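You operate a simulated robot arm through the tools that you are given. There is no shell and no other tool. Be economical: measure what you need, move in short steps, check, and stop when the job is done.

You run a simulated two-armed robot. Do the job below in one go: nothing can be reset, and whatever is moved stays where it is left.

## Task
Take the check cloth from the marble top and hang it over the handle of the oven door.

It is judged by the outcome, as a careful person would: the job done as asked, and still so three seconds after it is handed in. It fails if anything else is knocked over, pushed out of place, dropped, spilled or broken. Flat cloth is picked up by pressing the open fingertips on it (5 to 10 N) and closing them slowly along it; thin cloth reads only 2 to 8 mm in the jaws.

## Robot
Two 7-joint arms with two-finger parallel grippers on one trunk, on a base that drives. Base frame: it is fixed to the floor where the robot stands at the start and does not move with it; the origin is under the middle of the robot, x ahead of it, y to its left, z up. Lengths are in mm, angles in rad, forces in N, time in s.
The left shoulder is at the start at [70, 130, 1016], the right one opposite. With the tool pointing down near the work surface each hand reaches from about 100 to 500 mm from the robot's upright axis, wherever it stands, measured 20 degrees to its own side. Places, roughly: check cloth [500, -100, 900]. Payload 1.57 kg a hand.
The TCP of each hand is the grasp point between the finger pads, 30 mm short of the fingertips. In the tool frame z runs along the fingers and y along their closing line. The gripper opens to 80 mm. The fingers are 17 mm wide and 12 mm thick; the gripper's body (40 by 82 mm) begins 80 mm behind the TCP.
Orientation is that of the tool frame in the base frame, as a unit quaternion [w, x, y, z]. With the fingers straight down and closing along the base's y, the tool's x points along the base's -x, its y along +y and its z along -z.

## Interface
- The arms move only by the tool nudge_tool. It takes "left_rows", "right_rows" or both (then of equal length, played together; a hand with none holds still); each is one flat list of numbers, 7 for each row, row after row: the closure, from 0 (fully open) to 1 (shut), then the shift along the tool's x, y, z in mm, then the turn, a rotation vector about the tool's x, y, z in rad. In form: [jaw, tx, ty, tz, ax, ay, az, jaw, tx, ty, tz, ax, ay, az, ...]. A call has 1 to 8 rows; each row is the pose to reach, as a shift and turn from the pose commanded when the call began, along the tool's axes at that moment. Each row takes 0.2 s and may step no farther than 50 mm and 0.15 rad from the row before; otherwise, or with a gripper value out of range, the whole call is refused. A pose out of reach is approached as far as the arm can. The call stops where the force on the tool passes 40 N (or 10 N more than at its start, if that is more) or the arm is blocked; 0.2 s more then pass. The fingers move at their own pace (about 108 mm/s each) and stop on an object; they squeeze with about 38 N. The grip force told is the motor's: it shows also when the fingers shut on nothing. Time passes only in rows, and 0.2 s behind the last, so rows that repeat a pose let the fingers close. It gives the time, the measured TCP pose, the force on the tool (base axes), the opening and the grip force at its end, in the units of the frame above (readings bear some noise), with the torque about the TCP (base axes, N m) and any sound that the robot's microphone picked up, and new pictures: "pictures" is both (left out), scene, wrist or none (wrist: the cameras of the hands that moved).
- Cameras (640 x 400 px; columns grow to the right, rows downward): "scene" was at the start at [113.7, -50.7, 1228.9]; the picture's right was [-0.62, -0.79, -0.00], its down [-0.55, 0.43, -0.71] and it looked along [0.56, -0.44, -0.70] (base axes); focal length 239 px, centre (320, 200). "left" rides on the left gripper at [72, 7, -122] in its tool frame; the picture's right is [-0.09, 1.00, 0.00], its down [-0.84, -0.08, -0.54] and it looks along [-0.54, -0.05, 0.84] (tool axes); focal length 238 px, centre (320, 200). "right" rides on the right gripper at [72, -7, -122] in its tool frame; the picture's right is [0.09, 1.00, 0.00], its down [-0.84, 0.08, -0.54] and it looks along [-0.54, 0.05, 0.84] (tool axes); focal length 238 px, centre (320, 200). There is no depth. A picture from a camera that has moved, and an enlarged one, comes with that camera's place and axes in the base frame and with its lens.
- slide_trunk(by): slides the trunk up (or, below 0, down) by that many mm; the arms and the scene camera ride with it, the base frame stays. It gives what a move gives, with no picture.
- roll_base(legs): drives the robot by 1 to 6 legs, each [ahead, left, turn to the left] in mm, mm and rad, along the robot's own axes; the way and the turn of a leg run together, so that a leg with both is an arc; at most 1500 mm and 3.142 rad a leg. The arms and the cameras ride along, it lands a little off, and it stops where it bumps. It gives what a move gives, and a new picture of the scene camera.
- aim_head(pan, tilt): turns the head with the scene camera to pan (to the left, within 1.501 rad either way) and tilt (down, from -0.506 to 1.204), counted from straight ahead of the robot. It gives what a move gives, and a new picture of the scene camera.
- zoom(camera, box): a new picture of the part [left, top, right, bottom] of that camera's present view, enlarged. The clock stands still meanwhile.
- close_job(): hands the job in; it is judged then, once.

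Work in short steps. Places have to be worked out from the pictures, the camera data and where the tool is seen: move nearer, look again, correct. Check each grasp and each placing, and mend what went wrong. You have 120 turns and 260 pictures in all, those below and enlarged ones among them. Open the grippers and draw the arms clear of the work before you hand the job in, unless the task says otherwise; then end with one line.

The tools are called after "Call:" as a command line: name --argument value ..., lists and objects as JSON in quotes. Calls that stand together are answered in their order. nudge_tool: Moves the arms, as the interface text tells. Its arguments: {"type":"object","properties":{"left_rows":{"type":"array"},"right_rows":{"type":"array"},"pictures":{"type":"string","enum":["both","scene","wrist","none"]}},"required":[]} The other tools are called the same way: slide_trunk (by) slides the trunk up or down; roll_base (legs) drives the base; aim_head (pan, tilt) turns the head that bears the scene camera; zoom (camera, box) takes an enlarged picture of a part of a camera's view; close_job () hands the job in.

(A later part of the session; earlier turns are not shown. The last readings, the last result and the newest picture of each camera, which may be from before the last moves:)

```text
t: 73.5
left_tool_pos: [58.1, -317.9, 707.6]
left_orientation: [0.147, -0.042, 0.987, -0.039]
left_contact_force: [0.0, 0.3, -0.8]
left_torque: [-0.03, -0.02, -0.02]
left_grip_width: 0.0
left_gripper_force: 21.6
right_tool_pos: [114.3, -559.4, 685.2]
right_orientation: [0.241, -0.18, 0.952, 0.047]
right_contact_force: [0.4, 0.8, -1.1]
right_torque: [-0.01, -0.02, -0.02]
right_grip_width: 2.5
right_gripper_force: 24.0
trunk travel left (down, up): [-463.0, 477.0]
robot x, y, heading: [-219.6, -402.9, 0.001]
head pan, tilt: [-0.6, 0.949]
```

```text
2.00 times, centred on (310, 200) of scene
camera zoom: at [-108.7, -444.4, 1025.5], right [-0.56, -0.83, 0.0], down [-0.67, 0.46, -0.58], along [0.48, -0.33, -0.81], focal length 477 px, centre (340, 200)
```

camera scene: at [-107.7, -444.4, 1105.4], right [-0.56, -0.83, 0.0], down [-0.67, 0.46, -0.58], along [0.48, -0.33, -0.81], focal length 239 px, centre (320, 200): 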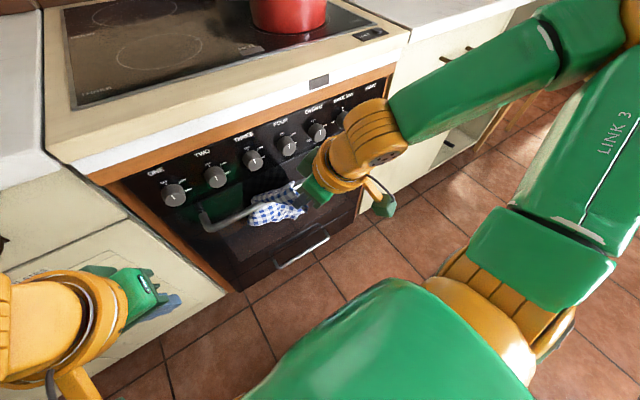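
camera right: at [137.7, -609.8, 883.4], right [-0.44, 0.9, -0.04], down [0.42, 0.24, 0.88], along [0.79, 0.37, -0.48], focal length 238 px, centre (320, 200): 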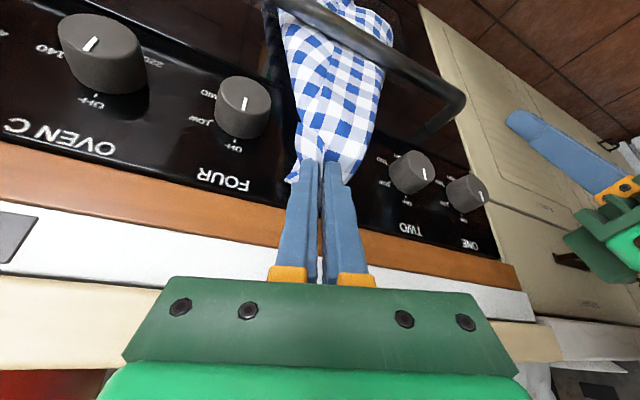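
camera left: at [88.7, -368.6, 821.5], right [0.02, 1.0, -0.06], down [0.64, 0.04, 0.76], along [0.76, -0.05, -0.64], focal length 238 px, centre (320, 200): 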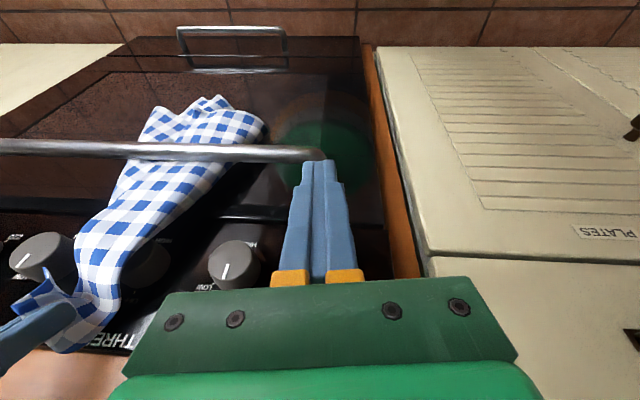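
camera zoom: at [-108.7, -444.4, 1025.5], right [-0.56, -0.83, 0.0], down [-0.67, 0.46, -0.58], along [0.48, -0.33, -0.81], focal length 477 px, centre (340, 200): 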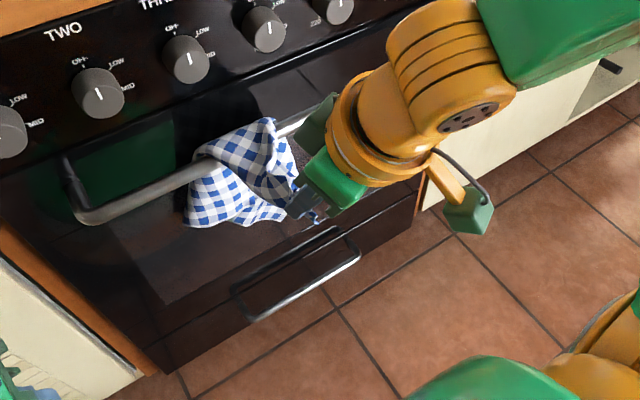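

It's draped over the bar now. Lower 50 more, move in 25 so the front hangs naturally, then inspect before release.

Call:
slide_trunk --by -60

Call:
roll_base --legs '[[30, 0, 0]]'

Call:
zoom --camera "scene" --box '[180, 70, 440, 270]'

Call:
zoom --camera "right" --box '[120, 40, 480, 265]'

```text
t: 74.5
left_tool_pos: [58.1, -318.3, 648.4]
left_orientation: [0.147, -0.043, 0.988, -0.039]
left_contact_force: [0.8, 0.2, 0.0]
left_torque: [0.03, -0.02, -0.04]
left_grip_width: 0.0
left_gripper_force: 21.2
right_tool_pos: [113.3, -558.9, 625.9]
right_orientation: [0.242, -0.181, 0.952, 0.047]
right_contact_force: [0.6, 0.4, -0.2]
right_torque: [-0.05, -0.01, -0.06]
right_grip_width: 2.5
right_gripper_force: 23.9
trunk travel left (down, up): [-403.0, 537.0]
robot x, y, heading: [-218.7, -399.0, 0.007]
head pan, tilt: [-0.6, 0.949]
```

```text
t: 75.3
left_tool_pos: [88.2, -316.7, 648.0]
left_orientation: [0.146, -0.042, 0.988, -0.039]
left_contact_force: [1.5, -0.3, -0.2]
left_torque: [-0.03, 0.01, -0.01]
left_grip_width: 0.0
left_gripper_force: 21.6
right_tool_pos: [144.1, -559.8, 624.7]
right_orientation: [0.241, -0.181, 0.952, 0.047]
right_contact_force: [0.2, 0.4, -0.6]
right_torque: [0.0, 0.02, -0.04]
right_grip_width: 2.5
right_gripper_force: 23.9
trunk travel left (down, up): [-403.0, 537.0]
robot x, y, heading: [-188.8, -403.9, 0.004]
head pan, tilt: [-0.6, 0.949]
camera scene: at [-78.1, -444.3, 965.5], right [-0.56, -0.83, 0.0], down [-0.67, 0.46, -0.58], along [0.48, -0.33, -0.81], focal length 239 px, centre (320, 200)
```

scene: 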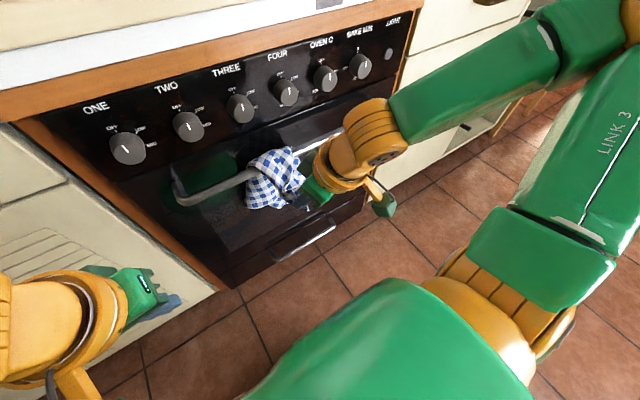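

```text
2.00 times, centred on (310, 170) of scene
camera zoom: at [-78.1, -444.3, 965.5], right [-0.56, -0.83, 0.0], down [-0.67, 0.46, -0.58], along [0.48, -0.33, -0.81], focal length 477 px, centre (340, 260)
```

zoom: 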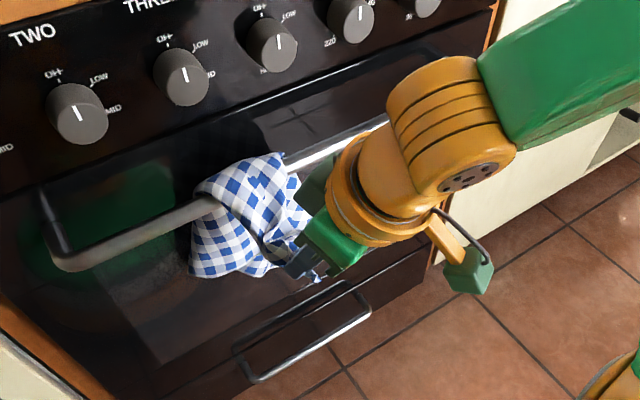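

```text
1.78 times, centred on (300, 152) of right
camera zoom: at [33.6, -610.4, 698.6], right [-0.44, 0.9, -0.04], down [0.42, 0.24, 0.88], along [0.79, 0.37, -0.48], focal length 424 px, centre (356, 284)
```

zoom: 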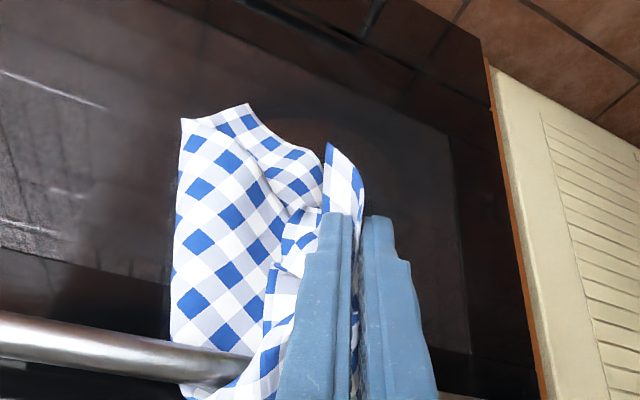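

Cloth straddles the bar with tails on both sides. Release the right jaws gradually.

Call:
nudge_tool --right_rows '[0.9, 0, 0, 0, 0, 0, 0, 0.75, 0, 0, 0, 0, 0, 0, 0.6, 0, 0, 0, 0, 0, 0, 0.45, 0, 0, 0, 0, 0, 0, 0.45, 0, 0, 0, 0, 0, 0]'

```text
t: 76.5
left_tool_pos: [88.7, -318.6, 647.8]
left_orientation: [0.146, -0.042, 0.988, -0.038]
left_contact_force: [-0.2, 0.5, 0.0]
left_torque: [-0.01, 0.01, -0.01]
left_grip_width: 0.0
left_gripper_force: 21.5
right_tool_pos: [142.9, -558.5, 626.6]
right_orientation: [0.241, -0.181, 0.952, 0.048]
right_contact_force: [0.5, 0.6, 0.8]
right_torque: [0.02, -0.02, 0.02]
right_grip_width: 43.9
right_gripper_force: 0.0
trunk travel left (down, up): [-403.0, 537.0]
robot x, y, heading: [-187.7, -403.7, 0.005]
head pan, tilt: [-0.6, 0.949]
camera scene: at [-78.6, -444.3, 965.5], right [-0.56, -0.83, 0.0], down [-0.67, 0.46, -0.58], along [0.48, -0.33, -0.81], focal length 239 px, centre (320, 200)
camera right: at [33.3, -610.4, 698.7], right [-0.44, 0.9, -0.04], down [0.42, 0.24, 0.88], along [0.79, 0.37, -0.48], focal length 238 px, centre (320, 200)
```

scene: 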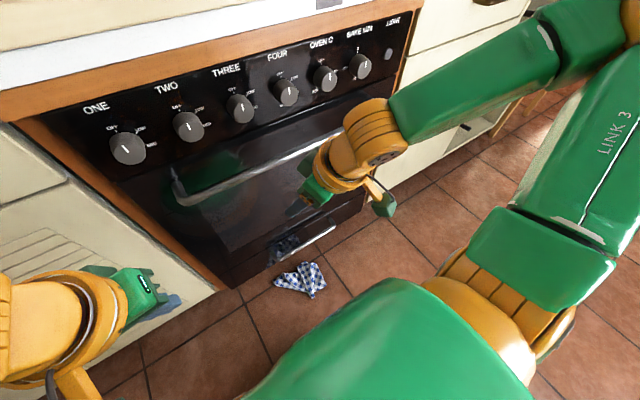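
right: 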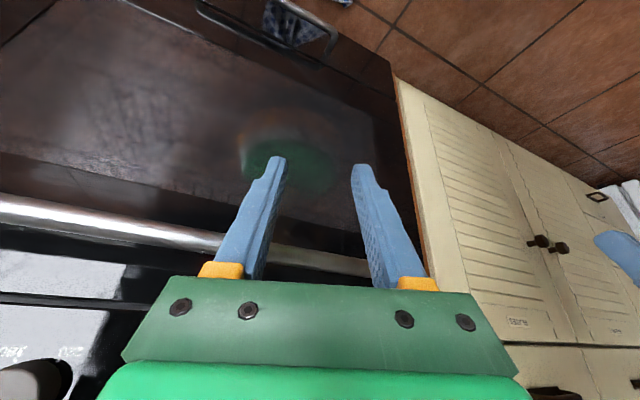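

It slid off backward and dropped to the floor: too little friction for that imbalance. I'll withdraw, look at where it lies, and pick it up again.

Call:
roll_base --legs '[[-150, 0, 0]]'

Call:
zoom --camera "scene" --box '[180, 150, 420, 300]'

```text
t: 77.9
left_tool_pos: [-62.7, -319.2, 647.4]
left_orientation: [0.146, -0.043, 0.988, -0.038]
left_contact_force: [-0.2, 0.0, 0.1]
left_torque: [-0.01, 0.0, 0.03]
left_grip_width: 0.0
left_gripper_force: 21.5
right_tool_pos: [-5.3, -560.1, 625.7]
right_orientation: [0.242, -0.182, 0.952, 0.048]
right_contact_force: [0.3, -0.5, -1.0]
right_torque: [-0.01, -0.01, 0.01]
right_grip_width: 44.1
right_gripper_force: 0.1
trunk travel left (down, up): [-403.0, 537.0]
robot x, y, heading: [-337.8, -405.7, 0.003]
head pan, tilt: [-0.6, 0.949]
camera scene: at [-228.2, -445.0, 965.6], right [-0.56, -0.83, 0.0], down [-0.67, 0.46, -0.58], along [0.48, -0.33, -0.81], focal length 239 px, centre (320, 200)
```

scene: 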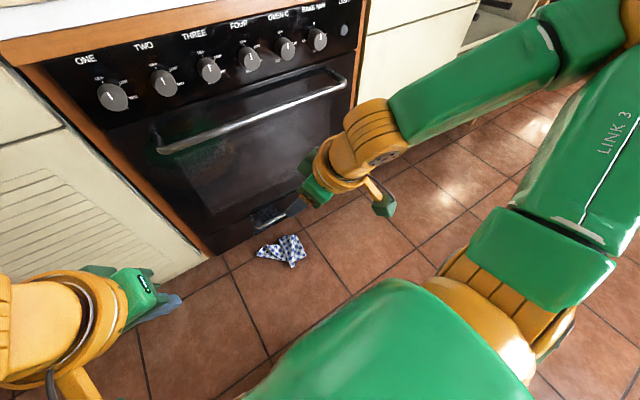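

```text
2.67 times, centred on (300, 225) of scene
camera zoom: at [-228.2, -445.0, 965.6], right [-0.56, -0.83, 0.0], down [-0.67, 0.46, -0.58], along [0.48, -0.33, -0.81], focal length 636 px, centre (373, 133)
```

zoom: 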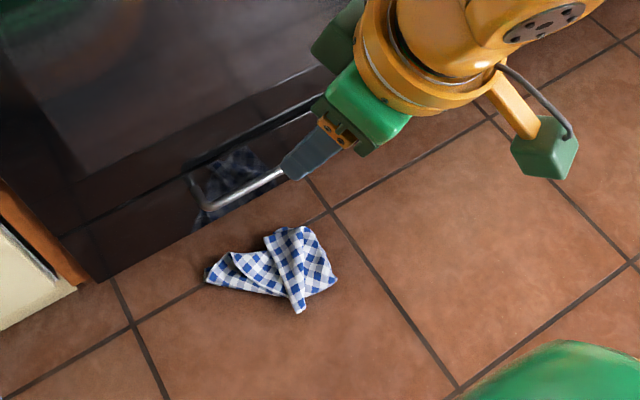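

The cloth lies at about x 125–260, y −455 to −624 on the floor. I'll straighten the right hand (less tilt, no yaw), ready to lower to the floor.

Call:
nudge_tool --right_rows '[0.3, 0, 0, 0, 0, 0.12, 0, 0.3, 0, 0, 0, 0, 0.25, 0]' --pictures "none"

Call:
nudge_tool --right_rows '[0.3, 0, 0, 0, 0.03, 0, 0.12, 0.3, 0, 0, 0, 0.06, 0, 0.24, 0.3, 0, 0, 0, 0.091, 0, 0.359]' --pictures "none"

Call:
slide_trunk --by -395

Call:
roll_base --legs '[[120, 0, 0]]'

Call:
zoom --camera "right" --box '[0, 0, 640, 400]'

```text
t: 78.5
left_tool_pos: [-61.7, -318.4, 647.9]
left_orientation: [0.148, -0.043, 0.987, -0.038]
left_contact_force: [-0.5, -0.5, 0.1]
left_torque: [0.01, 0.0, 0.02]
left_grip_width: 0.0
left_gripper_force: 22.0
right_tool_pos: [-4.5, -559.5, 625.6]
right_orientation: [0.12, -0.187, 0.975, 0.025]
right_contact_force: [-0.1, 0.0, 0.2]
right_torque: [-0.02, 0.03, 0.01]
right_grip_width: 56.0
right_gripper_force: 0.0
trunk travel left (down, up): [-403.0, 537.0]
robot x, y, heading: [-338.0, -402.5, 0.008]
head pan, tilt: [-0.6, 0.949]
```

```text
t: 79.3
left_tool_pos: [-61.6, -318.6, 647.9]
left_orientation: [0.147, -0.042, 0.987, -0.039]
left_contact_force: [0.2, -0.1, 0.6]
left_torque: [0.02, -0.03, -0.04]
left_grip_width: 0.1
left_gripper_force: 21.4
right_tool_pos: [-4.9, -560.0, 626.2]
right_orientation: [0.123, -0.003, 0.992, 0.002]
right_contact_force: [0.3, 0.6, -0.5]
right_torque: [-0.03, 0.04, -0.01]
right_grip_width: 56.0
right_gripper_force: 0.0
trunk travel left (down, up): [-403.0, 537.0]
robot x, y, heading: [-340.0, -402.7, 0.006]
head pan, tilt: [-0.6, 0.949]
```

```text
t: 83.1
left_tool_pos: [-61.4, -318.5, 253.0]
left_orientation: [0.147, -0.043, 0.987, -0.039]
left_contact_force: [0.0, 0.1, 1.5]
left_torque: [0.06, 0.0, 0.0]
left_grip_width: 0.2
left_gripper_force: 20.8
right_tool_pos: [-6.3, -560.0, 231.1]
right_orientation: [0.123, -0.005, 0.992, 0.002]
right_contact_force: [-0.1, -0.9, -0.1]
right_torque: [0.0, -0.01, 0.03]
right_grip_width: 56.3
right_gripper_force: 0.1
trunk travel left (down, up): [-8.0, 932.0]
robot x, y, heading: [-339.1, -402.8, 0.009]
head pan, tilt: [-0.6, 0.949]
```

```text
t: 84.3
left_tool_pos: [59.0, -317.6, 252.1]
left_orientation: [0.147, -0.042, 0.988, -0.038]
left_contact_force: [0.1, 0.2, 0.4]
left_torque: [0.01, 0.01, 0.01]
left_grip_width: 0.0
left_gripper_force: 21.2
right_tool_pos: [115.6, -559.9, 230.5]
right_orientation: [0.122, -0.003, 0.992, 0.002]
right_contact_force: [-0.6, 0.2, -1.0]
right_torque: [-0.01, 0.0, 0.0]
right_grip_width: 55.9
right_gripper_force: 0.0
trunk travel left (down, up): [-8.0, 932.0]
robot x, y, heading: [-216.4, -404.1, 0.003]
head pan, tilt: [-0.6, 0.949]
camera scene: at [-107.1, -444.5, 570.5], right [-0.56, -0.83, 0.0], down [-0.67, 0.46, -0.58], along [0.48, -0.33, -0.81], focal length 239 px, centre (320, 200)
```

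scene: 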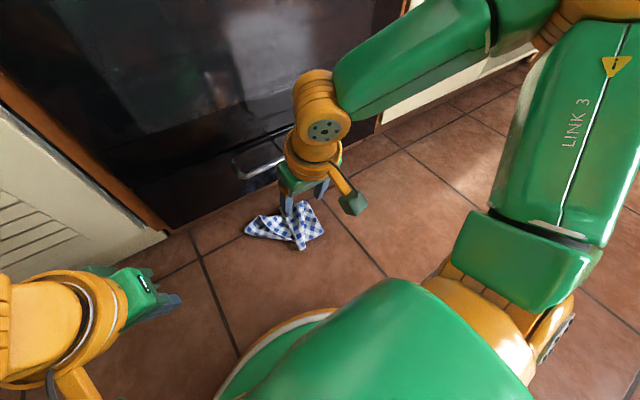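

```text
1.00 times, centred on (320, 200) of right (not enlarged: the box is as wide or as high as the picture)
camera zoom: at [15.9, -566.7, 331.8], right [-0.1, 1.0, -0.02], down [0.68, 0.08, 0.73], along [0.73, 0.06, -0.68], focal length 238 px, centre (320, 200)
```

zoom: 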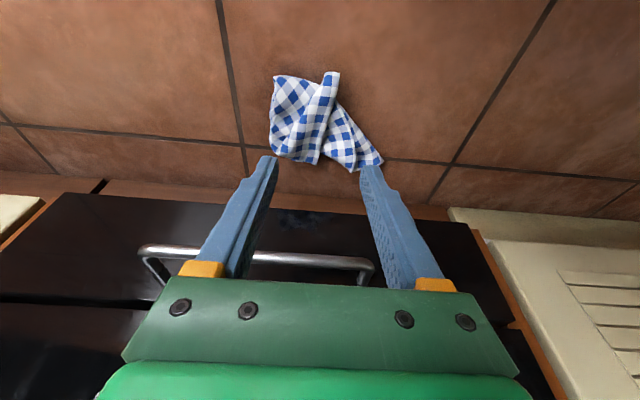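

The heap has a strip-like fold across its middle at about (190,−555), which suits closing along y. Move the right hand down above it.

Call:
nudge_tool --right_rows '[0.3, -6, 1, 40, 0, 0, 0, 0.3, -12, 2, 80, 0, 0, 0, 0.3, -18, 4, 120, 0, 0, 0, 0.3, -23.4, 5, 160.7, 0, 0, 0]' --pictures "wrist"

```text
t: 85.3
left_tool_pos: [59.2, -318.5, 252.5]
left_orientation: [0.147, -0.042, 0.988, -0.039]
left_contact_force: [0.3, -0.2, 0.2]
left_torque: [0.02, -0.04, 0.02]
left_grip_width: 0.3
left_gripper_force: 21.5
right_tool_pos: [171.1, -563.6, 93.0]
right_orientation: [0.124, -0.002, 0.992, 0.002]
right_contact_force: [0.0, -0.6, -0.1]
right_torque: [-0.02, 0.02, 0.03]
right_grip_width: 55.9
right_gripper_force: 0.1
right hand out of reach, approached as far as the arm can: row 4
trunk travel left (down, up): [-8.0, 932.0]
robot x, y, heading: [-215.1, -400.3, 0.005]
head pan, tilt: [-0.6, 0.949]
camera right: at [71.9, -571.0, 194.2], right [-0.1, 1.0, -0.02], down [0.68, 0.08, 0.73], along [0.73, 0.06, -0.68], focal length 238 px, centre (320, 200)
```

right: 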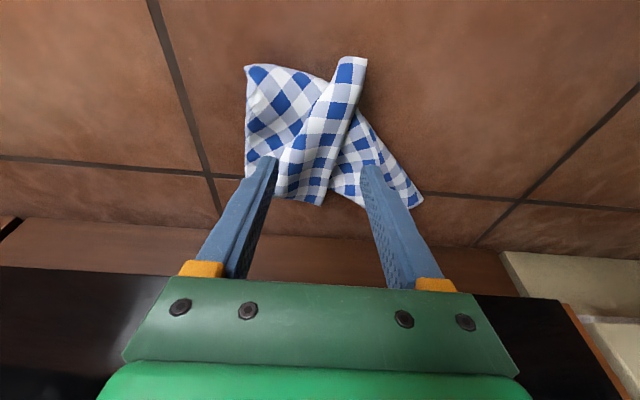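

The arm is at its reach limit at z=93. I'll pull the hand back 95 mm and drive the base forward the same, for a steeper reach.

Call:
nudge_tool --right_rows '[0.3, 29, 0, -14, 0, 0, 0, 0.3, 58, 0, -28, 0, 0, 0, 0.3, 87, 0, -42, 0, 0, 0]' --pictures "none"

Call:
roll_base --legs '[[95, 0, 0]]'

```text
t: 86.1
left_tool_pos: [58.7, -317.8, 252.8]
left_orientation: [0.147, -0.041, 0.988, -0.039]
left_contact_force: [-0.4, -0.6, -0.1]
left_torque: [-0.01, -0.01, 0.01]
left_grip_width: 0.2
left_gripper_force: 21.4
right_tool_pos: [75.9, -565.0, 111.1]
right_orientation: [0.123, -0.003, 0.992, 0.002]
right_contact_force: [-0.5, -0.5, -0.8]
right_torque: [0.0, -0.02, 0.0]
right_grip_width: 55.9
right_gripper_force: 0.0
trunk travel left (down, up): [-8.0, 932.0]
robot x, y, heading: [-216.6, -403.7, 0.008]
head pan, tilt: [-0.6, 0.949]
```

```text
t: 87.3
left_tool_pos: [153.7, -317.1, 253.3]
left_orientation: [0.147, -0.041, 0.988, -0.038]
left_contact_force: [-0.1, -0.5, -0.3]
left_torque: [0.0, -0.01, 0.02]
left_grip_width: 0.0
left_gripper_force: 21.2
right_tool_pos: [170.6, -563.8, 111.6]
right_orientation: [0.123, -0.003, 0.992, 0.002]
right_contact_force: [0.3, 0.7, -0.5]
right_torque: [-0.03, -0.02, 0.02]
right_grip_width: 56.0
right_gripper_force: 0.1
trunk travel left (down, up): [-8.0, 932.0]
robot x, y, heading: [-123.9, -403.1, 0.006]
head pan, tilt: [-0.6, 0.949]
camera scene: at [-12.2, -444.1, 570.5], right [-0.56, -0.83, 0.0], down [-0.67, 0.46, -0.58], along [0.48, -0.33, -0.81], focal length 239 px, centre (320, 200)
```

scene: 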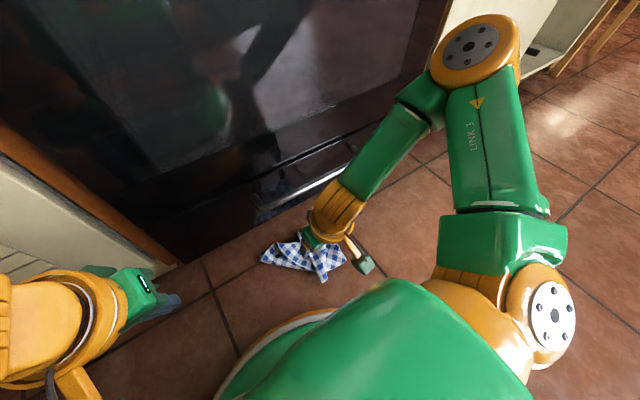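

The fingertips are over the strip. Lower 60.

Call:
nudge_tool --right_rows '[0.3, 7, 3, 29, 0, 0, 0, 0.3, 14.7, 5, 58.2, 0, 0, 0]' --pictures "wrist"

```text
t: 87.9
left_tool_pos: [155.0, -317.0, 253.1]
left_orientation: [0.147, -0.042, 0.988, -0.038]
left_contact_force: [-0.1, -0.1, 0.0]
left_torque: [-0.01, 0.01, 0.02]
left_grip_width: 0.2
left_gripper_force: 21.3
right_tool_pos: [170.7, -570.0, 64.3]
right_orientation: [0.123, -0.002, 0.992, 0.003]
right_contact_force: [0.2, -0.3, 0.1]
right_torque: [-0.03, 0.02, -0.04]
right_grip_width: 56.0
right_gripper_force: 0.1
right hand out of reach, approached as far as the arm can: row 2
trunk travel left (down, up): [-8.0, 932.0]
robot x, y, heading: [-118.5, -400.0, 0.004]
head pan, tilt: [-0.6, 0.949]
camera right: at [72.2, -578.0, 164.2], right [-0.1, 1.0, -0.02], down [0.68, 0.08, 0.73], along [0.73, 0.06, -0.68], focal length 238 px, centre (320, 200)
```

right: 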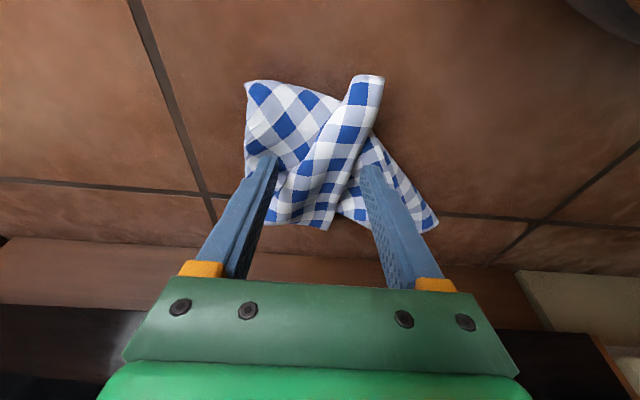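

Still 35 mm short. Repeat: hand back 75, base forward 75, then lower more.

Call:
nudge_tool --right_rows '[0.3, 35, 0, -14, 0, 0, 0, 0.3, 70, 5, -27, 0, 0, 0]' --pictures "none"

Call:
roll_base --legs '[[75, 0, 0]]'

Call:
nudge_tool --right_rows '[0.3, 5, 2, 20, 0, 0, 0, 0.3, 10, 4, 38, 0, 0, 0]' --pictures "wrist"

```text
t: 88.5
left_tool_pos: [154.8, -317.1, 253.3]
left_orientation: [0.147, -0.042, 0.988, -0.039]
left_contact_force: [0.4, -0.6, 0.1]
left_torque: [0.01, 0.02, -0.02]
left_grip_width: 0.0
left_gripper_force: 21.4
right_tool_pos: [140.4, -574.4, 64.4]
right_orientation: [0.122, -0.002, 0.992, 0.002]
right_contact_force: [-0.1, 0.0, -0.5]
right_torque: [0.01, 0.02, -0.03]
right_grip_width: 55.9
right_gripper_force: 0.1
right hand out of reach, approached as far as the arm can: row 1, 2
trunk travel left (down, up): [-8.0, 932.0]
robot x, y, heading: [-124.3, -403.3, 0.009]
head pan, tilt: [-0.6, 0.949]
```

```text
t: 89.5
left_tool_pos: [229.4, -318.0, 253.0]
left_orientation: [0.146, -0.041, 0.988, -0.039]
left_contact_force: [0.4, 1.0, -0.1]
left_torque: [0.0, 0.04, -0.02]
left_grip_width: 0.1
left_gripper_force: 21.6
right_tool_pos: [214.8, -573.9, 65.4]
right_orientation: [0.122, -0.002, 0.993, 0.003]
right_contact_force: [0.5, 0.5, -0.5]
right_torque: [0.04, -0.01, 0.01]
right_grip_width: 55.9
right_gripper_force: 0.1
trunk travel left (down, up): [-8.0, 932.0]
robot x, y, heading: [-46.9, -399.2, 0.001]
head pan, tilt: [-0.6, 0.949]
camera scene: at [62.1, -443.7, 570.5], right [-0.56, -0.83, 0.0], down [-0.67, 0.46, -0.58], along [0.48, -0.33, -0.81], focal length 239 px, centre (320, 200)
```

scene: 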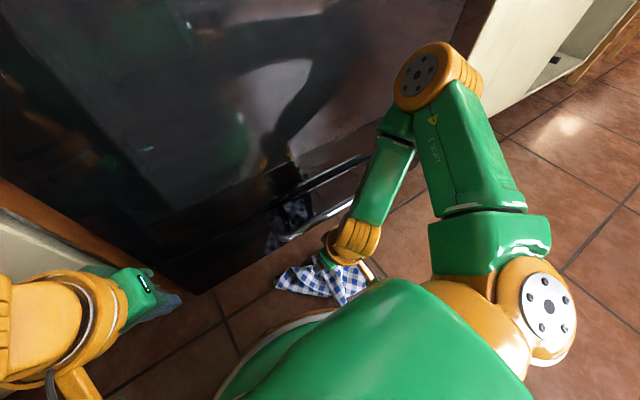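

```text
t: 90.1
left_tool_pos: [226.6, -317.7, 251.9]
left_orientation: [0.148, -0.042, 0.987, -0.038]
left_contact_force: [0.5, 0.4, -0.3]
left_torque: [0.0, 0.0, 0.0]
left_grip_width: 0.0
left_gripper_force: 21.1
right_tool_pos: [219.3, -588.3, 53.8]
right_orientation: [0.122, -0.004, 0.992, 0.002]
right_contact_force: [-0.5, 0.1, 0.3]
right_torque: [-0.03, -0.01, 0.01]
right_grip_width: 55.9
right_gripper_force: 0.1
right hand out of reach, approached as far as the arm can: row 1, 2
trunk travel left (down, up): [-8.0, 932.0]
robot x, y, heading: [-46.1, -400.0, 0.006]
head pan, tilt: [-0.6, 0.949]
camera right: at [120.2, -595.2, 155.4], right [-0.1, 1.0, -0.02], down [0.68, 0.08, 0.73], along [0.73, 0.06, -0.68], focal length 238 px, centre (320, 200)
```

right: 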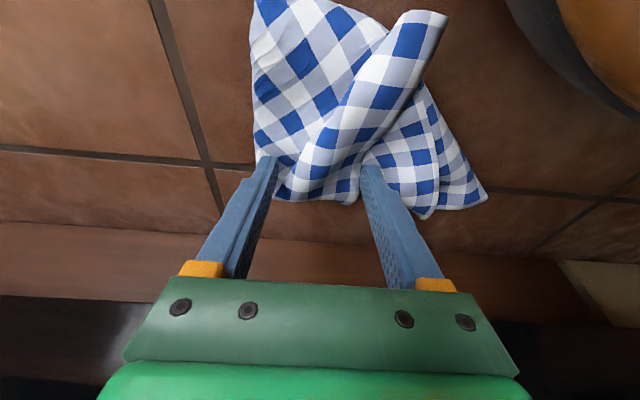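

The arm gets lower the farther outboard it is. I'll raise slightly, shift the base back 65 and left 95, and then reach outward to the cloth.

Call:
nudge_tool --right_rows '[0.3, -7, 0, -30, 0, 0, 0, 0.3, -14, 0, -60, 0, 0, 0]' --pictures "none"

Call:
slide_trunk --by -8

Call:
roll_base --legs '[[-65, 0, 0], [0, 95, 0]]'

Call:
nudge_tool --right_rows '[0.3, 0, -35, 0, 0, 0, 0, 0.3, -12, -65, 15, 0, 0, 0, 0.3, -14, -70, 45, 0, 0, 0, 0.3, -10, -70, 75, 0, 0, 0]' --pictures "wrist"

```text
t: 90.6
left_tool_pos: [230.0, -317.3, 253.6]
left_orientation: [0.148, -0.042, 0.987, -0.039]
left_contact_force: [-1.1, 0.0, 0.6]
left_torque: [0.0, 0.04, -0.01]
left_grip_width: 0.1
left_gripper_force: 21.5
right_tool_pos: [222.3, -589.1, 88.1]
right_orientation: [0.111, -0.001, 0.994, 0.003]
right_contact_force: [-3.1, 0.0, -2.2]
right_torque: [0.08, -0.43, -0.08]
right_grip_width: 56.0
right_gripper_force: 0.1
right hand out of reach, approached as far as the arm can: row 1, 2
trunk travel left (down, up): [-8.0, 932.0]
robot x, y, heading: [-45.1, -403.8, 0.004]
head pan, tilt: [-0.6, 0.949]
stopped in row 2 (right hand): the force on the tool passed its limit at 73 N (the readings are from after the stop); the commanded pose is now the measured one
```

```text
t: 91.2
left_tool_pos: [228.9, -317.2, 243.9]
left_orientation: [0.148, -0.042, 0.987, -0.038]
left_contact_force: [0.5, 0.6, -1.1]
left_torque: [0.01, 0.04, 0.04]
left_grip_width: 0.1
left_gripper_force: 21.2
right_tool_pos: [224.4, -588.7, 80.3]
right_orientation: [0.111, -0.002, 0.994, 0.004]
right_contact_force: [0.3, 0.0, 0.0]
right_torque: [-0.01, -0.04, 0.0]
right_grip_width: 55.8
right_gripper_force: 0.1
trunk travel left (down, up): [0.0, 940.0]
robot x, y, heading: [-46.7, -406.7, 0.003]
head pan, tilt: [-0.6, 0.949]
```

```text
t: 92.9
left_tool_pos: [161.8, -223.4, 244.6]
left_orientation: [0.147, -0.041, 0.987, -0.039]
left_contact_force: [-0.6, 0.3, 0.5]
left_torque: [0.01, -0.01, 0.02]
left_grip_width: 0.0
left_gripper_force: 21.1
right_tool_pos: [155.5, -494.5, 80.5]
right_orientation: [0.112, -0.001, 0.994, 0.004]
right_contact_force: [-1.0, 0.3, 0.8]
right_torque: [0.03, 0.03, 0.02]
right_grip_width: 55.7
right_gripper_force: 0.0
trunk travel left (down, up): [0.0, 940.0]
robot x, y, heading: [-112.2, -310.5, 0.004]
head pan, tilt: [-0.6, 0.949]
camera scene: at [-5.9, -350.2, 562.5], right [-0.56, -0.83, 0.0], down [-0.67, 0.46, -0.58], along [0.48, -0.33, -0.81], focal length 239 px, centre (320, 200)
```

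scene: 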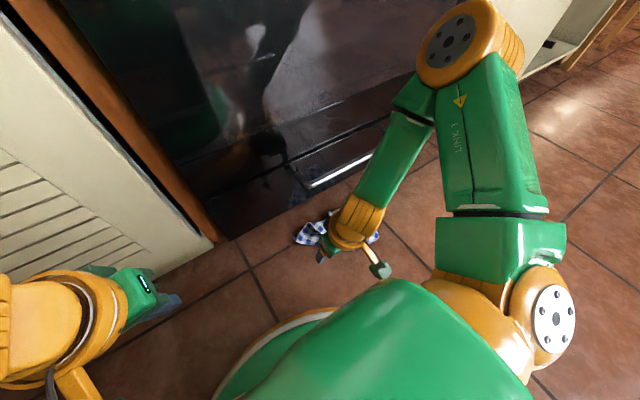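

```text
t: 93.8
left_tool_pos: [160.5, -223.2, 245.8]
left_orientation: [0.15, -0.041, 0.987, -0.041]
left_contact_force: [0.2, 0.6, 0.2]
left_torque: [-0.02, 0.0, -0.04]
left_grip_width: 0.0
left_gripper_force: 21.8
right_tool_pos: [184.4, -563.8, 34.5]
right_orientation: [0.118, -0.003, 0.993, 0.0]
right_contact_force: [-7.0, 0.7, 36.9]
right_torque: [-1.15, 0.16, -0.17]
right_grip_width: 55.3
right_gripper_force: 0.1
right hand out of reach, approached as far as the arm can: row 4
trunk travel left (down, up): [0.0, 940.0]
robot x, y, heading: [-113.6, -304.4, -0.001]
head pan, tilt: [-0.6, 0.949]
stopped in row 4 (right hand): the force on the tool passed its limit at 89 N (the readings are from after the stop); the commanded pose is now the measured one
camera right: at [86.3, -571.1, 136.9], right [-0.1, 1.0, -0.02], down [0.68, 0.08, 0.72], along [0.72, 0.05, -0.69], focal length 238 px, centre (320, 200)
```

right: 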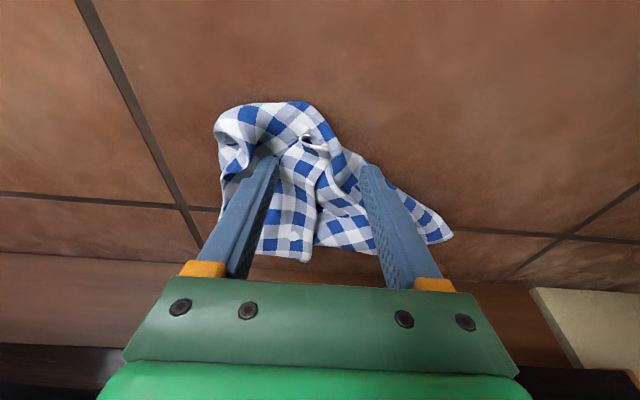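

Touching the floor now, cloth bunched between the fingers. Ease up a little and close slowly.

Call:
nudge_tool --right_rows '[0.3, -0.3, 0, -1.2, 0, 0, 0, 0.36, -0.3, 0, -1.2, 0, 0, 0, 0.43, -0.3, 0, -1.2, 0, 0, 0, 0.5, -0.3, 0, -1.2, 0, 0, 0, 0.57, -0.3, 0, -1.2, 0, 0, 0, 0.64, -0.3, 0, -1.2, 0, 0, 0]' --pictures "wrist"

```text
t: 95.2
left_tool_pos: [160.5, -223.2, 246.5]
left_orientation: [0.15, -0.041, 0.987, -0.042]
left_contact_force: [-0.6, 0.1, 0.6]
left_torque: [-0.02, 0.0, -0.04]
left_grip_width: 0.3
left_gripper_force: 21.4
right_tool_pos: [184.4, -563.9, 35.4]
right_orientation: [0.117, -0.003, 0.993, 0.0]
right_contact_force: [0.4, -3.0, 35.8]
right_torque: [-0.69, -0.04, 0.0]
right_grip_width: 29.6
right_gripper_force: 4.5
trunk travel left (down, up): [0.0, 940.0]
robot x, y, heading: [-115.6, -309.9, 0.003]
head pan, tilt: [-0.6, 0.949]
camera right: at [86.1, -571.5, 137.2], right [-0.09, 1.0, -0.02], down [0.69, 0.08, 0.72], along [0.72, 0.05, -0.69], focal length 238 px, centre (320, 200)
```

right: 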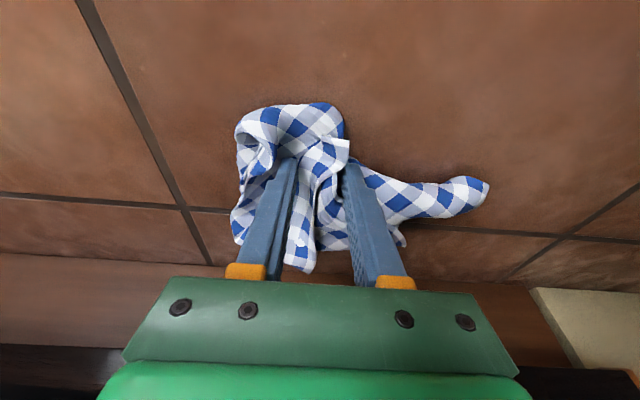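

Cloth is bunching well between the fingers. Ease up slightly more and close fully.

Call:
nudge_tool --right_rows '[0.68, -0.2, 0, -0.8, 0, 0, 0, 0.74, -0.2, 0, -0.8, 0, 0, 0, 0.8, -0.2, 0, -0.8, 0, 0, 0, 0.86, -0.2, 0, -0.8, 0, 0, 0, 0.93, -0.2, 0, -0.8, 0, 0, 0, 1, -0.2, 0, -0.8, 0, 0, 0, 1, -0.2, 0, -0.8, 0, 0, 0]' --pictures "wrist"

```text
t: 96.8
left_tool_pos: [160.7, -223.9, 245.7]
left_orientation: [0.149, -0.041, 0.987, -0.041]
left_contact_force: [0.3, 0.5, 0.9]
left_torque: [0.01, 0.0, 0.02]
left_grip_width: 0.0
left_gripper_force: 21.6
right_tool_pos: [183.7, -565.7, 36.0]
right_orientation: [0.117, -0.002, 0.993, 0.001]
right_contact_force: [-5.9, -0.6, 35.0]
right_torque: [-0.26, 0.07, -0.01]
right_grip_width: 7.9
right_gripper_force: 27.2
trunk travel left (down, up): [0.0, 940.0]
robot x, y, heading: [-118.1, -311.9, 0.0]
head pan, tilt: [-0.6, 0.949]
camera right: at [85.9, -571.9, 137.3], right [-0.09, 1.0, -0.02], down [0.69, 0.08, 0.72], along [0.72, 0.05, -0.69], focal length 238 px, centre (320, 200)
```

right: 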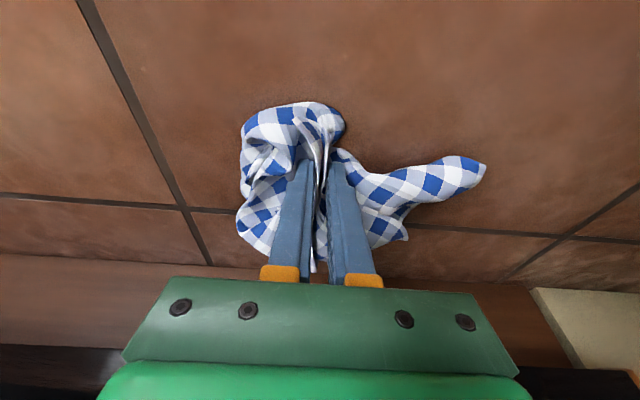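

Solid grip (7.9 mm, several layers). Lift slightly, back away from the oven and raise the trunk, then look at how it hangs.

Call:
nudge_tool --right_rows '[1, -5, 0, -20, 0, 0, 0, 1, -10, 0, -40, 0, 0, 0]' --pictures "none"

Call:
roll_base --legs '[[-170, 0, 0]]'

Call:
slide_trunk --by 750

Call:
aim_head --pan -0.5 --tilt 0.9

Call:
zoom --camera "right" --box '[0, 0, 640, 400]'

Call:
zoom --camera "left" --box '[0, 0, 640, 400]'

```text
t: 97.4
left_tool_pos: [160.5, -224.4, 245.0]
left_orientation: [0.148, -0.04, 0.987, -0.039]
left_contact_force: [0.6, -0.9, 0.2]
left_torque: [-0.01, 0.0, 0.01]
left_grip_width: 0.0
left_gripper_force: 21.0
right_tool_pos: [186.1, -565.1, 74.4]
right_orientation: [0.116, -0.002, 0.993, 0.003]
right_contact_force: [-0.2, 0.2, -0.2]
right_torque: [-0.02, 0.0, 0.01]
right_grip_width: 5.9
right_gripper_force: 25.8
trunk travel left (down, up): [0.0, 940.0]
robot x, y, heading: [-114.0, -308.7, 0.005]
head pan, tilt: [-0.6, 0.949]
```

```text
t: 98.9
left_tool_pos: [-9.3, -225.6, 244.9]
left_orientation: [0.147, -0.041, 0.987, -0.039]
left_contact_force: [0.2, 0.9, 0.2]
left_torque: [-0.02, 0.01, 0.0]
left_grip_width: 0.0
left_gripper_force: 21.5
right_tool_pos: [12.9, -567.0, 74.8]
right_orientation: [0.115, 0.0, 0.993, 0.004]
right_contact_force: [-0.3, 0.4, -0.5]
right_torque: [0.01, 0.04, 0.04]
right_grip_width: 5.9
right_gripper_force: 26.2
trunk travel left (down, up): [0.0, 940.0]
robot x, y, heading: [-288.2, -305.5, -0.002]
head pan, tilt: [-0.6, 0.949]
camera scene: at [-177.5, -350.9, 562.5], right [-0.57, -0.82, 0.0], down [-0.67, 0.46, -0.58], along [0.48, -0.33, -0.81], focal length 239 px, centre (320, 200)
```

scene: 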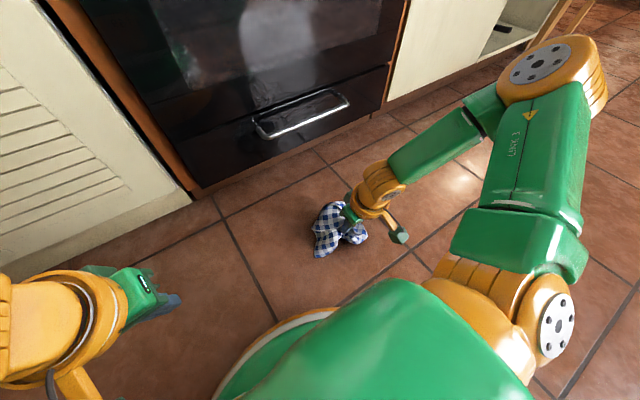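

```text
refused: 750 is not a number from -400 to 400
```

```text
t: 99.5
left_tool_pos: [-9.7, -224.8, 244.8]
left_orientation: [0.147, -0.04, 0.988, -0.039]
left_contact_force: [-0.3, -0.6, -0.4]
left_torque: [-0.03, 0.02, -0.01]
left_grip_width: 0.1
left_gripper_force: 20.8
right_tool_pos: [13.1, -566.9, 75.1]
right_orientation: [0.115, -0.001, 0.993, 0.004]
right_contact_force: [0.5, 0.8, 0.9]
right_torque: [0.0, -0.01, 0.04]
right_grip_width: 5.9
right_gripper_force: 26.0
trunk travel left (down, up): [0.0, 940.0]
robot x, y, heading: [-285.1, -309.2, -0.0]
head pan, tilt: [-0.499, 0.901]
camera scene: at [-171.2, -345.9, 566.1], right [-0.48, -0.88, 0.0], down [-0.69, 0.38, -0.62], along [0.54, -0.3, -0.78], focal length 239 px, centre (320, 200)
```

scene: 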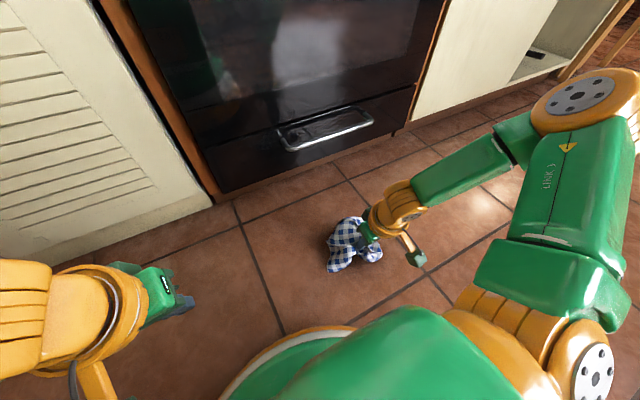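

```text
1.00 times, centred on (320, 200) of right (not enlarged: the box is as wide or as high as the picture)
camera zoom: at [-84.5, -573.7, 177.4], right [-0.09, 1.0, -0.02], down [0.69, 0.07, 0.72], along [0.72, 0.06, -0.69], focal length 238 px, centre (320, 200)
```

zoom: 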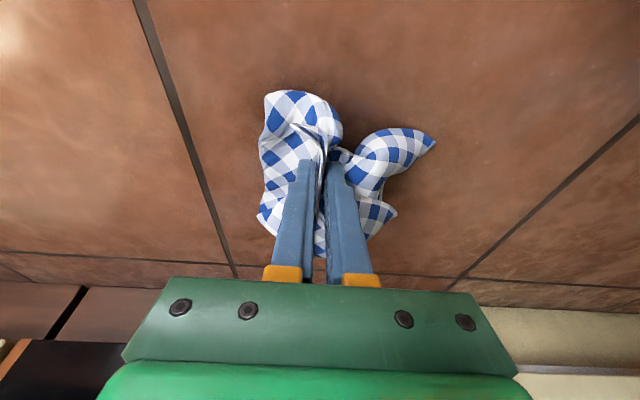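

```text
1.00 times, centred on (320, 200) of left (not enlarged: the box is as wide or as high as the picture)
camera zoom: at [-114.7, -216.3, 338.5], right [0.02, 1.0, -0.06], down [0.64, 0.03, 0.76], along [0.76, -0.06, -0.64], focal length 238 px, centre (320, 200)
```

zoom: 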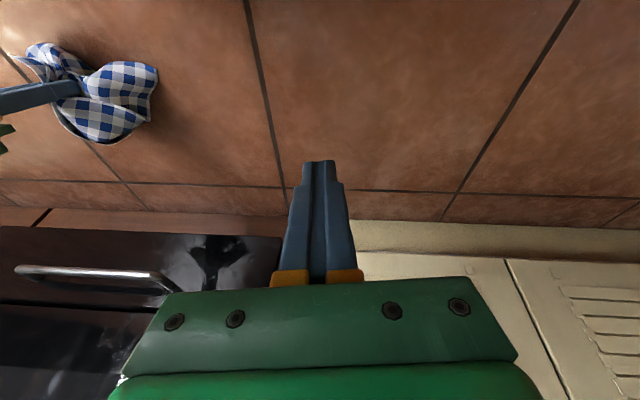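

Gripped near its middle, which is ideal for straddling the bar. Raise the trunk in two slides and look.

Call:
slide_trunk --by 400

Call:
slide_trunk --by 390

Call:
aim_head --pan -0.6 --tilt 0.9

Call:
zoom --camera "left" --box '[0, 0, 320, 200]'

Call:
zoom --camera "right" --box '[160, 0, 480, 200]'

```text
t: 103.4
left_tool_pos: [-10.1, -226.2, 643.7]
left_orientation: [0.147, -0.039, 0.988, -0.039]
left_contact_force: [0.4, -0.2, 0.1]
left_torque: [0.01, -0.03, 0.01]
left_grip_width: 0.2
left_gripper_force: 21.3
right_tool_pos: [13.9, -566.6, 474.9]
right_orientation: [0.114, -0.001, 0.993, 0.004]
right_contact_force: [0.5, 0.7, 0.4]
right_torque: [0.0, -0.02, 0.06]
right_grip_width: 5.9
right_gripper_force: 25.6
trunk travel left (down, up): [-400.0, 540.0]
robot x, y, heading: [-289.0, -308.4, 0.001]
head pan, tilt: [-0.499, 0.901]
```

```text
t: 107.1
left_tool_pos: [-9.9, -225.6, 1034.2]
left_orientation: [0.147, -0.039, 0.988, -0.039]
left_contact_force: [-0.3, 0.2, 0.9]
left_torque: [-0.05, 0.02, 0.02]
left_grip_width: 0.0
left_gripper_force: 21.6
right_tool_pos: [13.2, -565.5, 865.5]
right_orientation: [0.115, -0.001, 0.993, 0.003]
right_contact_force: [0.8, -0.8, 0.0]
right_torque: [0.01, 0.03, 0.03]
right_grip_width: 5.6
right_gripper_force: 25.6
trunk travel left (down, up): [-790.0, 150.0]
robot x, y, heading: [-287.7, -307.2, 0.002]
head pan, tilt: [-0.499, 0.901]
```

```text
t: 107.8
left_tool_pos: [-10.8, -225.2, 1034.9]
left_orientation: [0.147, -0.04, 0.988, -0.038]
left_contact_force: [0.6, -0.5, -0.2]
left_torque: [-0.02, -0.02, 0.0]
left_grip_width: 0.0
left_gripper_force: 21.1
right_tool_pos: [14.2, -565.8, 865.3]
right_orientation: [0.115, 0.0, 0.993, 0.004]
right_contact_force: [0.0, -0.8, -0.6]
right_torque: [-0.03, 0.02, 0.02]
right_grip_width: 5.9
right_gripper_force: 26.1
trunk travel left (down, up): [-790.0, 150.0]
robot x, y, heading: [-288.1, -310.5, -0.001]
head pan, tilt: [-0.6, 0.901]
camera scene: at [-175.0, -352.5, 1356.1], right [-0.56, -0.83, 0.0], down [-0.65, 0.44, -0.62], along [0.51, -0.35, -0.78], focal length 239 px, centre (320, 200)
```

scene: 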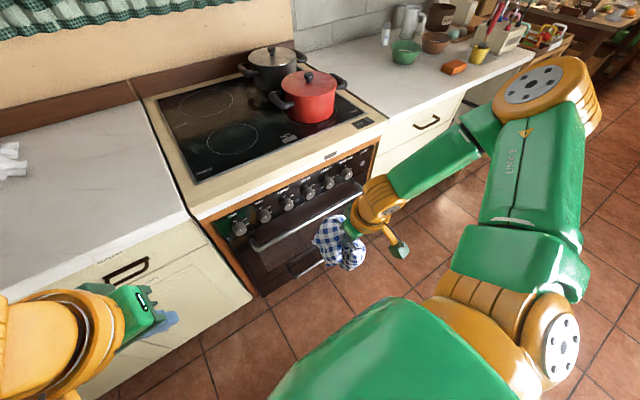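

```text
2.00 times, centred on (160, 100) of left
camera zoom: at [-114.6, -216.4, 1128.5], right [0.02, 1.0, -0.06], down [0.64, 0.03, 0.76], along [0.76, -0.06, -0.64], focal length 477 px, centre (640, 400)
```

zoom: 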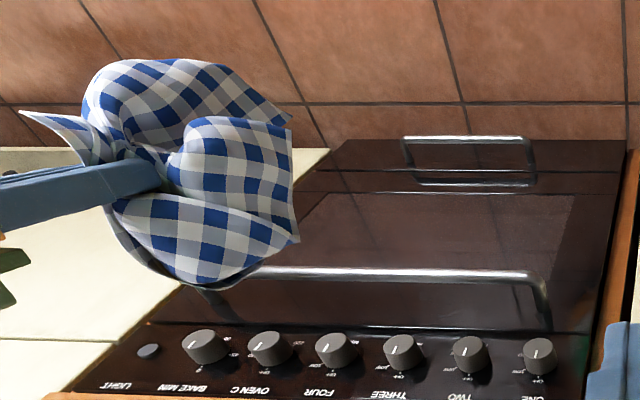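

```text
2.00 times, centred on (320, 100) of right
camera zoom: at [-84.4, -573.8, 967.4], right [-0.09, 1.0, -0.02], down [0.69, 0.07, 0.72], along [0.72, 0.06, -0.69], focal length 477 px, centre (320, 400)
```

zoom: 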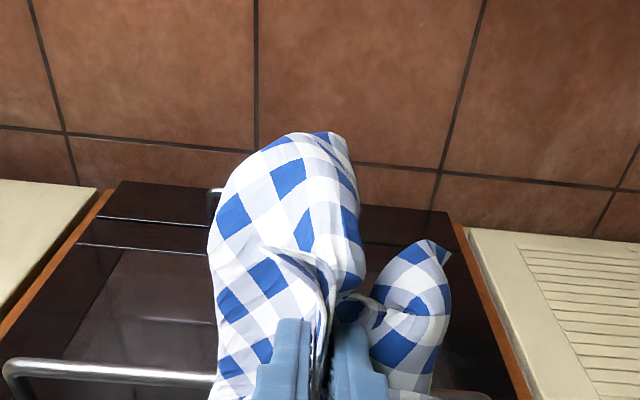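

The cloth is a stiff bunch here, not good for draping. Plan: lay it on the free counter left of the oven, spread it, and re-grip it properly. First raise it above counter height.

Call:
nudge_tool --right_rows '[1, -8, 0, -34, 0, 0, 0, 1, -16, 0, -68, 0, 0, 0, 1, -24, 0, -102, 0, 0, 0]' --pictures "none"

Call:
slide_trunk --by 145

Call:
roll_base --legs '[[0, 430, 0], [320, 0, 0]]'

```text
t: 108.6
left_tool_pos: [-10.9, -224.8, 1034.6]
left_orientation: [0.148, -0.041, 0.987, -0.038]
left_contact_force: [-0.4, -0.4, -0.1]
left_torque: [-0.01, -0.02, 0.04]
left_grip_width: 0.0
left_gripper_force: 21.7
right_tool_pos: [13.1, -566.8, 968.2]
right_orientation: [0.114, -0.001, 0.994, 0.004]
right_contact_force: [0.5, 1.1, -0.7]
right_torque: [-0.02, 0.01, 0.02]
right_grip_width: 5.7
right_gripper_force: 25.7
trunk travel left (down, up): [-790.0, 150.0]
robot x, y, heading: [-287.8, -310.7, 0.003]
head pan, tilt: [-0.6, 0.901]
```

```text
t: 110.3
left_tool_pos: [-10.5, -224.5, 1180.1]
left_orientation: [0.147, -0.04, 0.988, -0.039]
left_contact_force: [-0.3, 0.1, -0.5]
left_torque: [0.0, -0.01, -0.02]
left_grip_width: 0.0
left_gripper_force: 21.6
right_tool_pos: [13.3, -566.5, 1111.1]
right_orientation: [0.115, 0.0, 0.993, 0.003]
right_contact_force: [0.3, 0.1, -1.1]
right_torque: [-0.04, 0.0, 0.01]
right_grip_width: 5.5
right_gripper_force: 25.9
trunk travel left (down, up): [-935.0, 5.0]
robot x, y, heading: [-285.1, -306.6, 0.004]
head pan, tilt: [-0.6, 0.901]
```

```text
t: 114.7
left_tool_pos: [303.4, 205.1, 1180.5]
left_orientation: [0.148, -0.042, 0.987, -0.038]
left_contact_force: [0.5, 0.2, -0.5]
left_torque: [-0.01, -0.03, 0.0]
left_grip_width: 0.0
left_gripper_force: 21.7
right_tool_pos: [328.8, -137.1, 1113.9]
right_orientation: [0.116, -0.002, 0.993, 0.002]
right_contact_force: [-0.3, -1.4, 0.4]
right_torque: [0.01, 0.02, 0.01]
right_grip_width: 6.1
right_gripper_force: 26.0
trunk travel left (down, up): [-935.0, 5.0]
robot x, y, heading: [31.9, 119.4, 0.003]
head pan, tilt: [-0.6, 0.901]
camera scene: at [137.7, 77.0, 1501.4], right [-0.56, -0.83, 0.0], down [-0.65, 0.44, -0.62], along [0.52, -0.35, -0.78], focal length 239 px, centre (320, 200)
```

scene: 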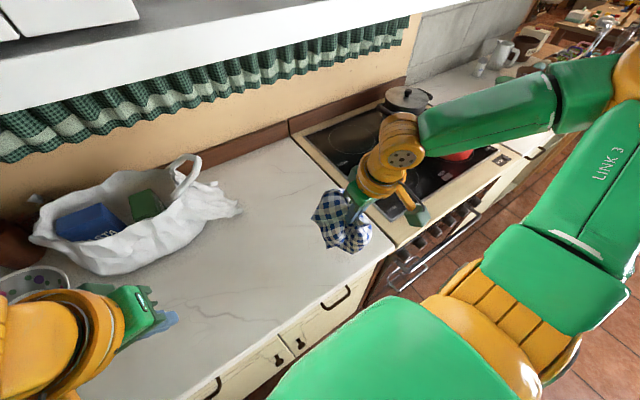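

The area is clear. Lower the cloth onto the counter.

Call:
slide_trunk --by -150

Call:
nudge_tool --right_rows '[1, -24, 10, 10, 0, 0, 0, 1, -45, 20, 20, 0, 0, 0, 1, -45, 20, 30, 0, 0, 0, 0.5, -45, 20, 30, 0, 0, 0, 0, -45, 20, 30, 0, 0, 0, 0, -45, 20, 30, 0, 0, 0, 0, -45, 20, -15, 0, 0, 0, 0, -45, 20, -60, 0, 0, 0]'

```text
t: 116.4
left_tool_pos: [304.3, 205.1, 1029.8]
left_orientation: [0.146, -0.042, 0.988, -0.038]
left_contact_force: [0.9, -0.2, 0.6]
left_torque: [-0.02, -0.02, 0.01]
left_grip_width: 0.1
left_gripper_force: 21.2
right_tool_pos: [330.7, -136.6, 961.2]
right_orientation: [0.114, -0.002, 0.993, 0.002]
right_contact_force: [-0.5, 0.2, 0.4]
right_torque: [0.0, 0.01, 0.0]
right_grip_width: 5.9
right_gripper_force: 25.9
trunk travel left (down, up): [-785.0, 155.0]
robot x, y, heading: [30.5, 121.5, 0.001]
head pan, tilt: [-0.6, 0.901]
```

```text
t: 118.2
left_tool_pos: [304.9, 205.0, 1030.4]
left_orientation: [0.148, -0.042, 0.987, -0.038]
left_contact_force: [-0.2, 0.1, 0.8]
left_torque: [-0.01, 0.02, -0.02]
left_grip_width: 0.0
left_gripper_force: 21.3
right_tool_pos: [359.1, -116.6, 1034.0]
right_orientation: [0.116, -0.002, 0.993, 0.003]
right_contact_force: [-0.5, -0.1, -0.4]
right_torque: [-0.03, 0.0, 0.01]
right_grip_width: 79.8
right_gripper_force: 0.1
trunk travel left (down, up): [-785.0, 155.0]
robot x, y, heading: [28.5, 118.2, 0.002]
head pan, tilt: [-0.6, 0.901]
camera scene: at [139.6, 77.3, 1351.3], right [-0.56, -0.83, 0.0], down [-0.65, 0.44, -0.62], along [0.51, -0.35, -0.78], focal length 239 px, centre (320, 200)
camera right: at [261.7, -123.8, 1135.8], right [-0.1, 1.0, -0.02], down [0.69, 0.08, 0.72], along [0.72, 0.06, -0.69], focal length 238 px, centre (320, 200)
```

scene: 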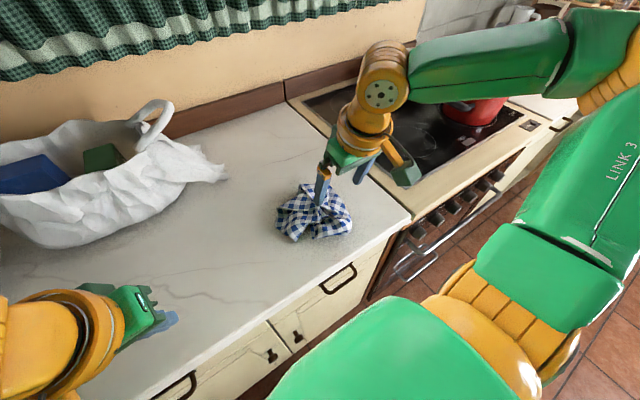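
right: 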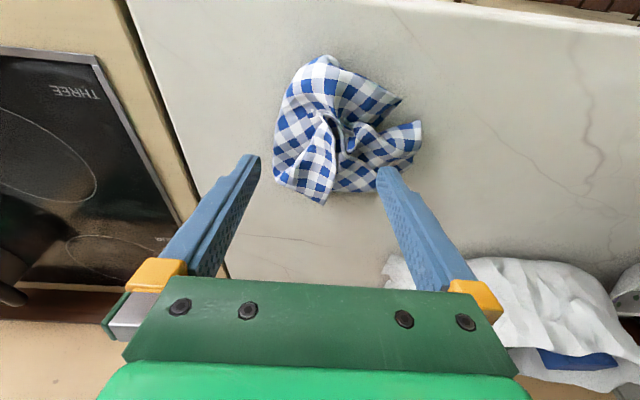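

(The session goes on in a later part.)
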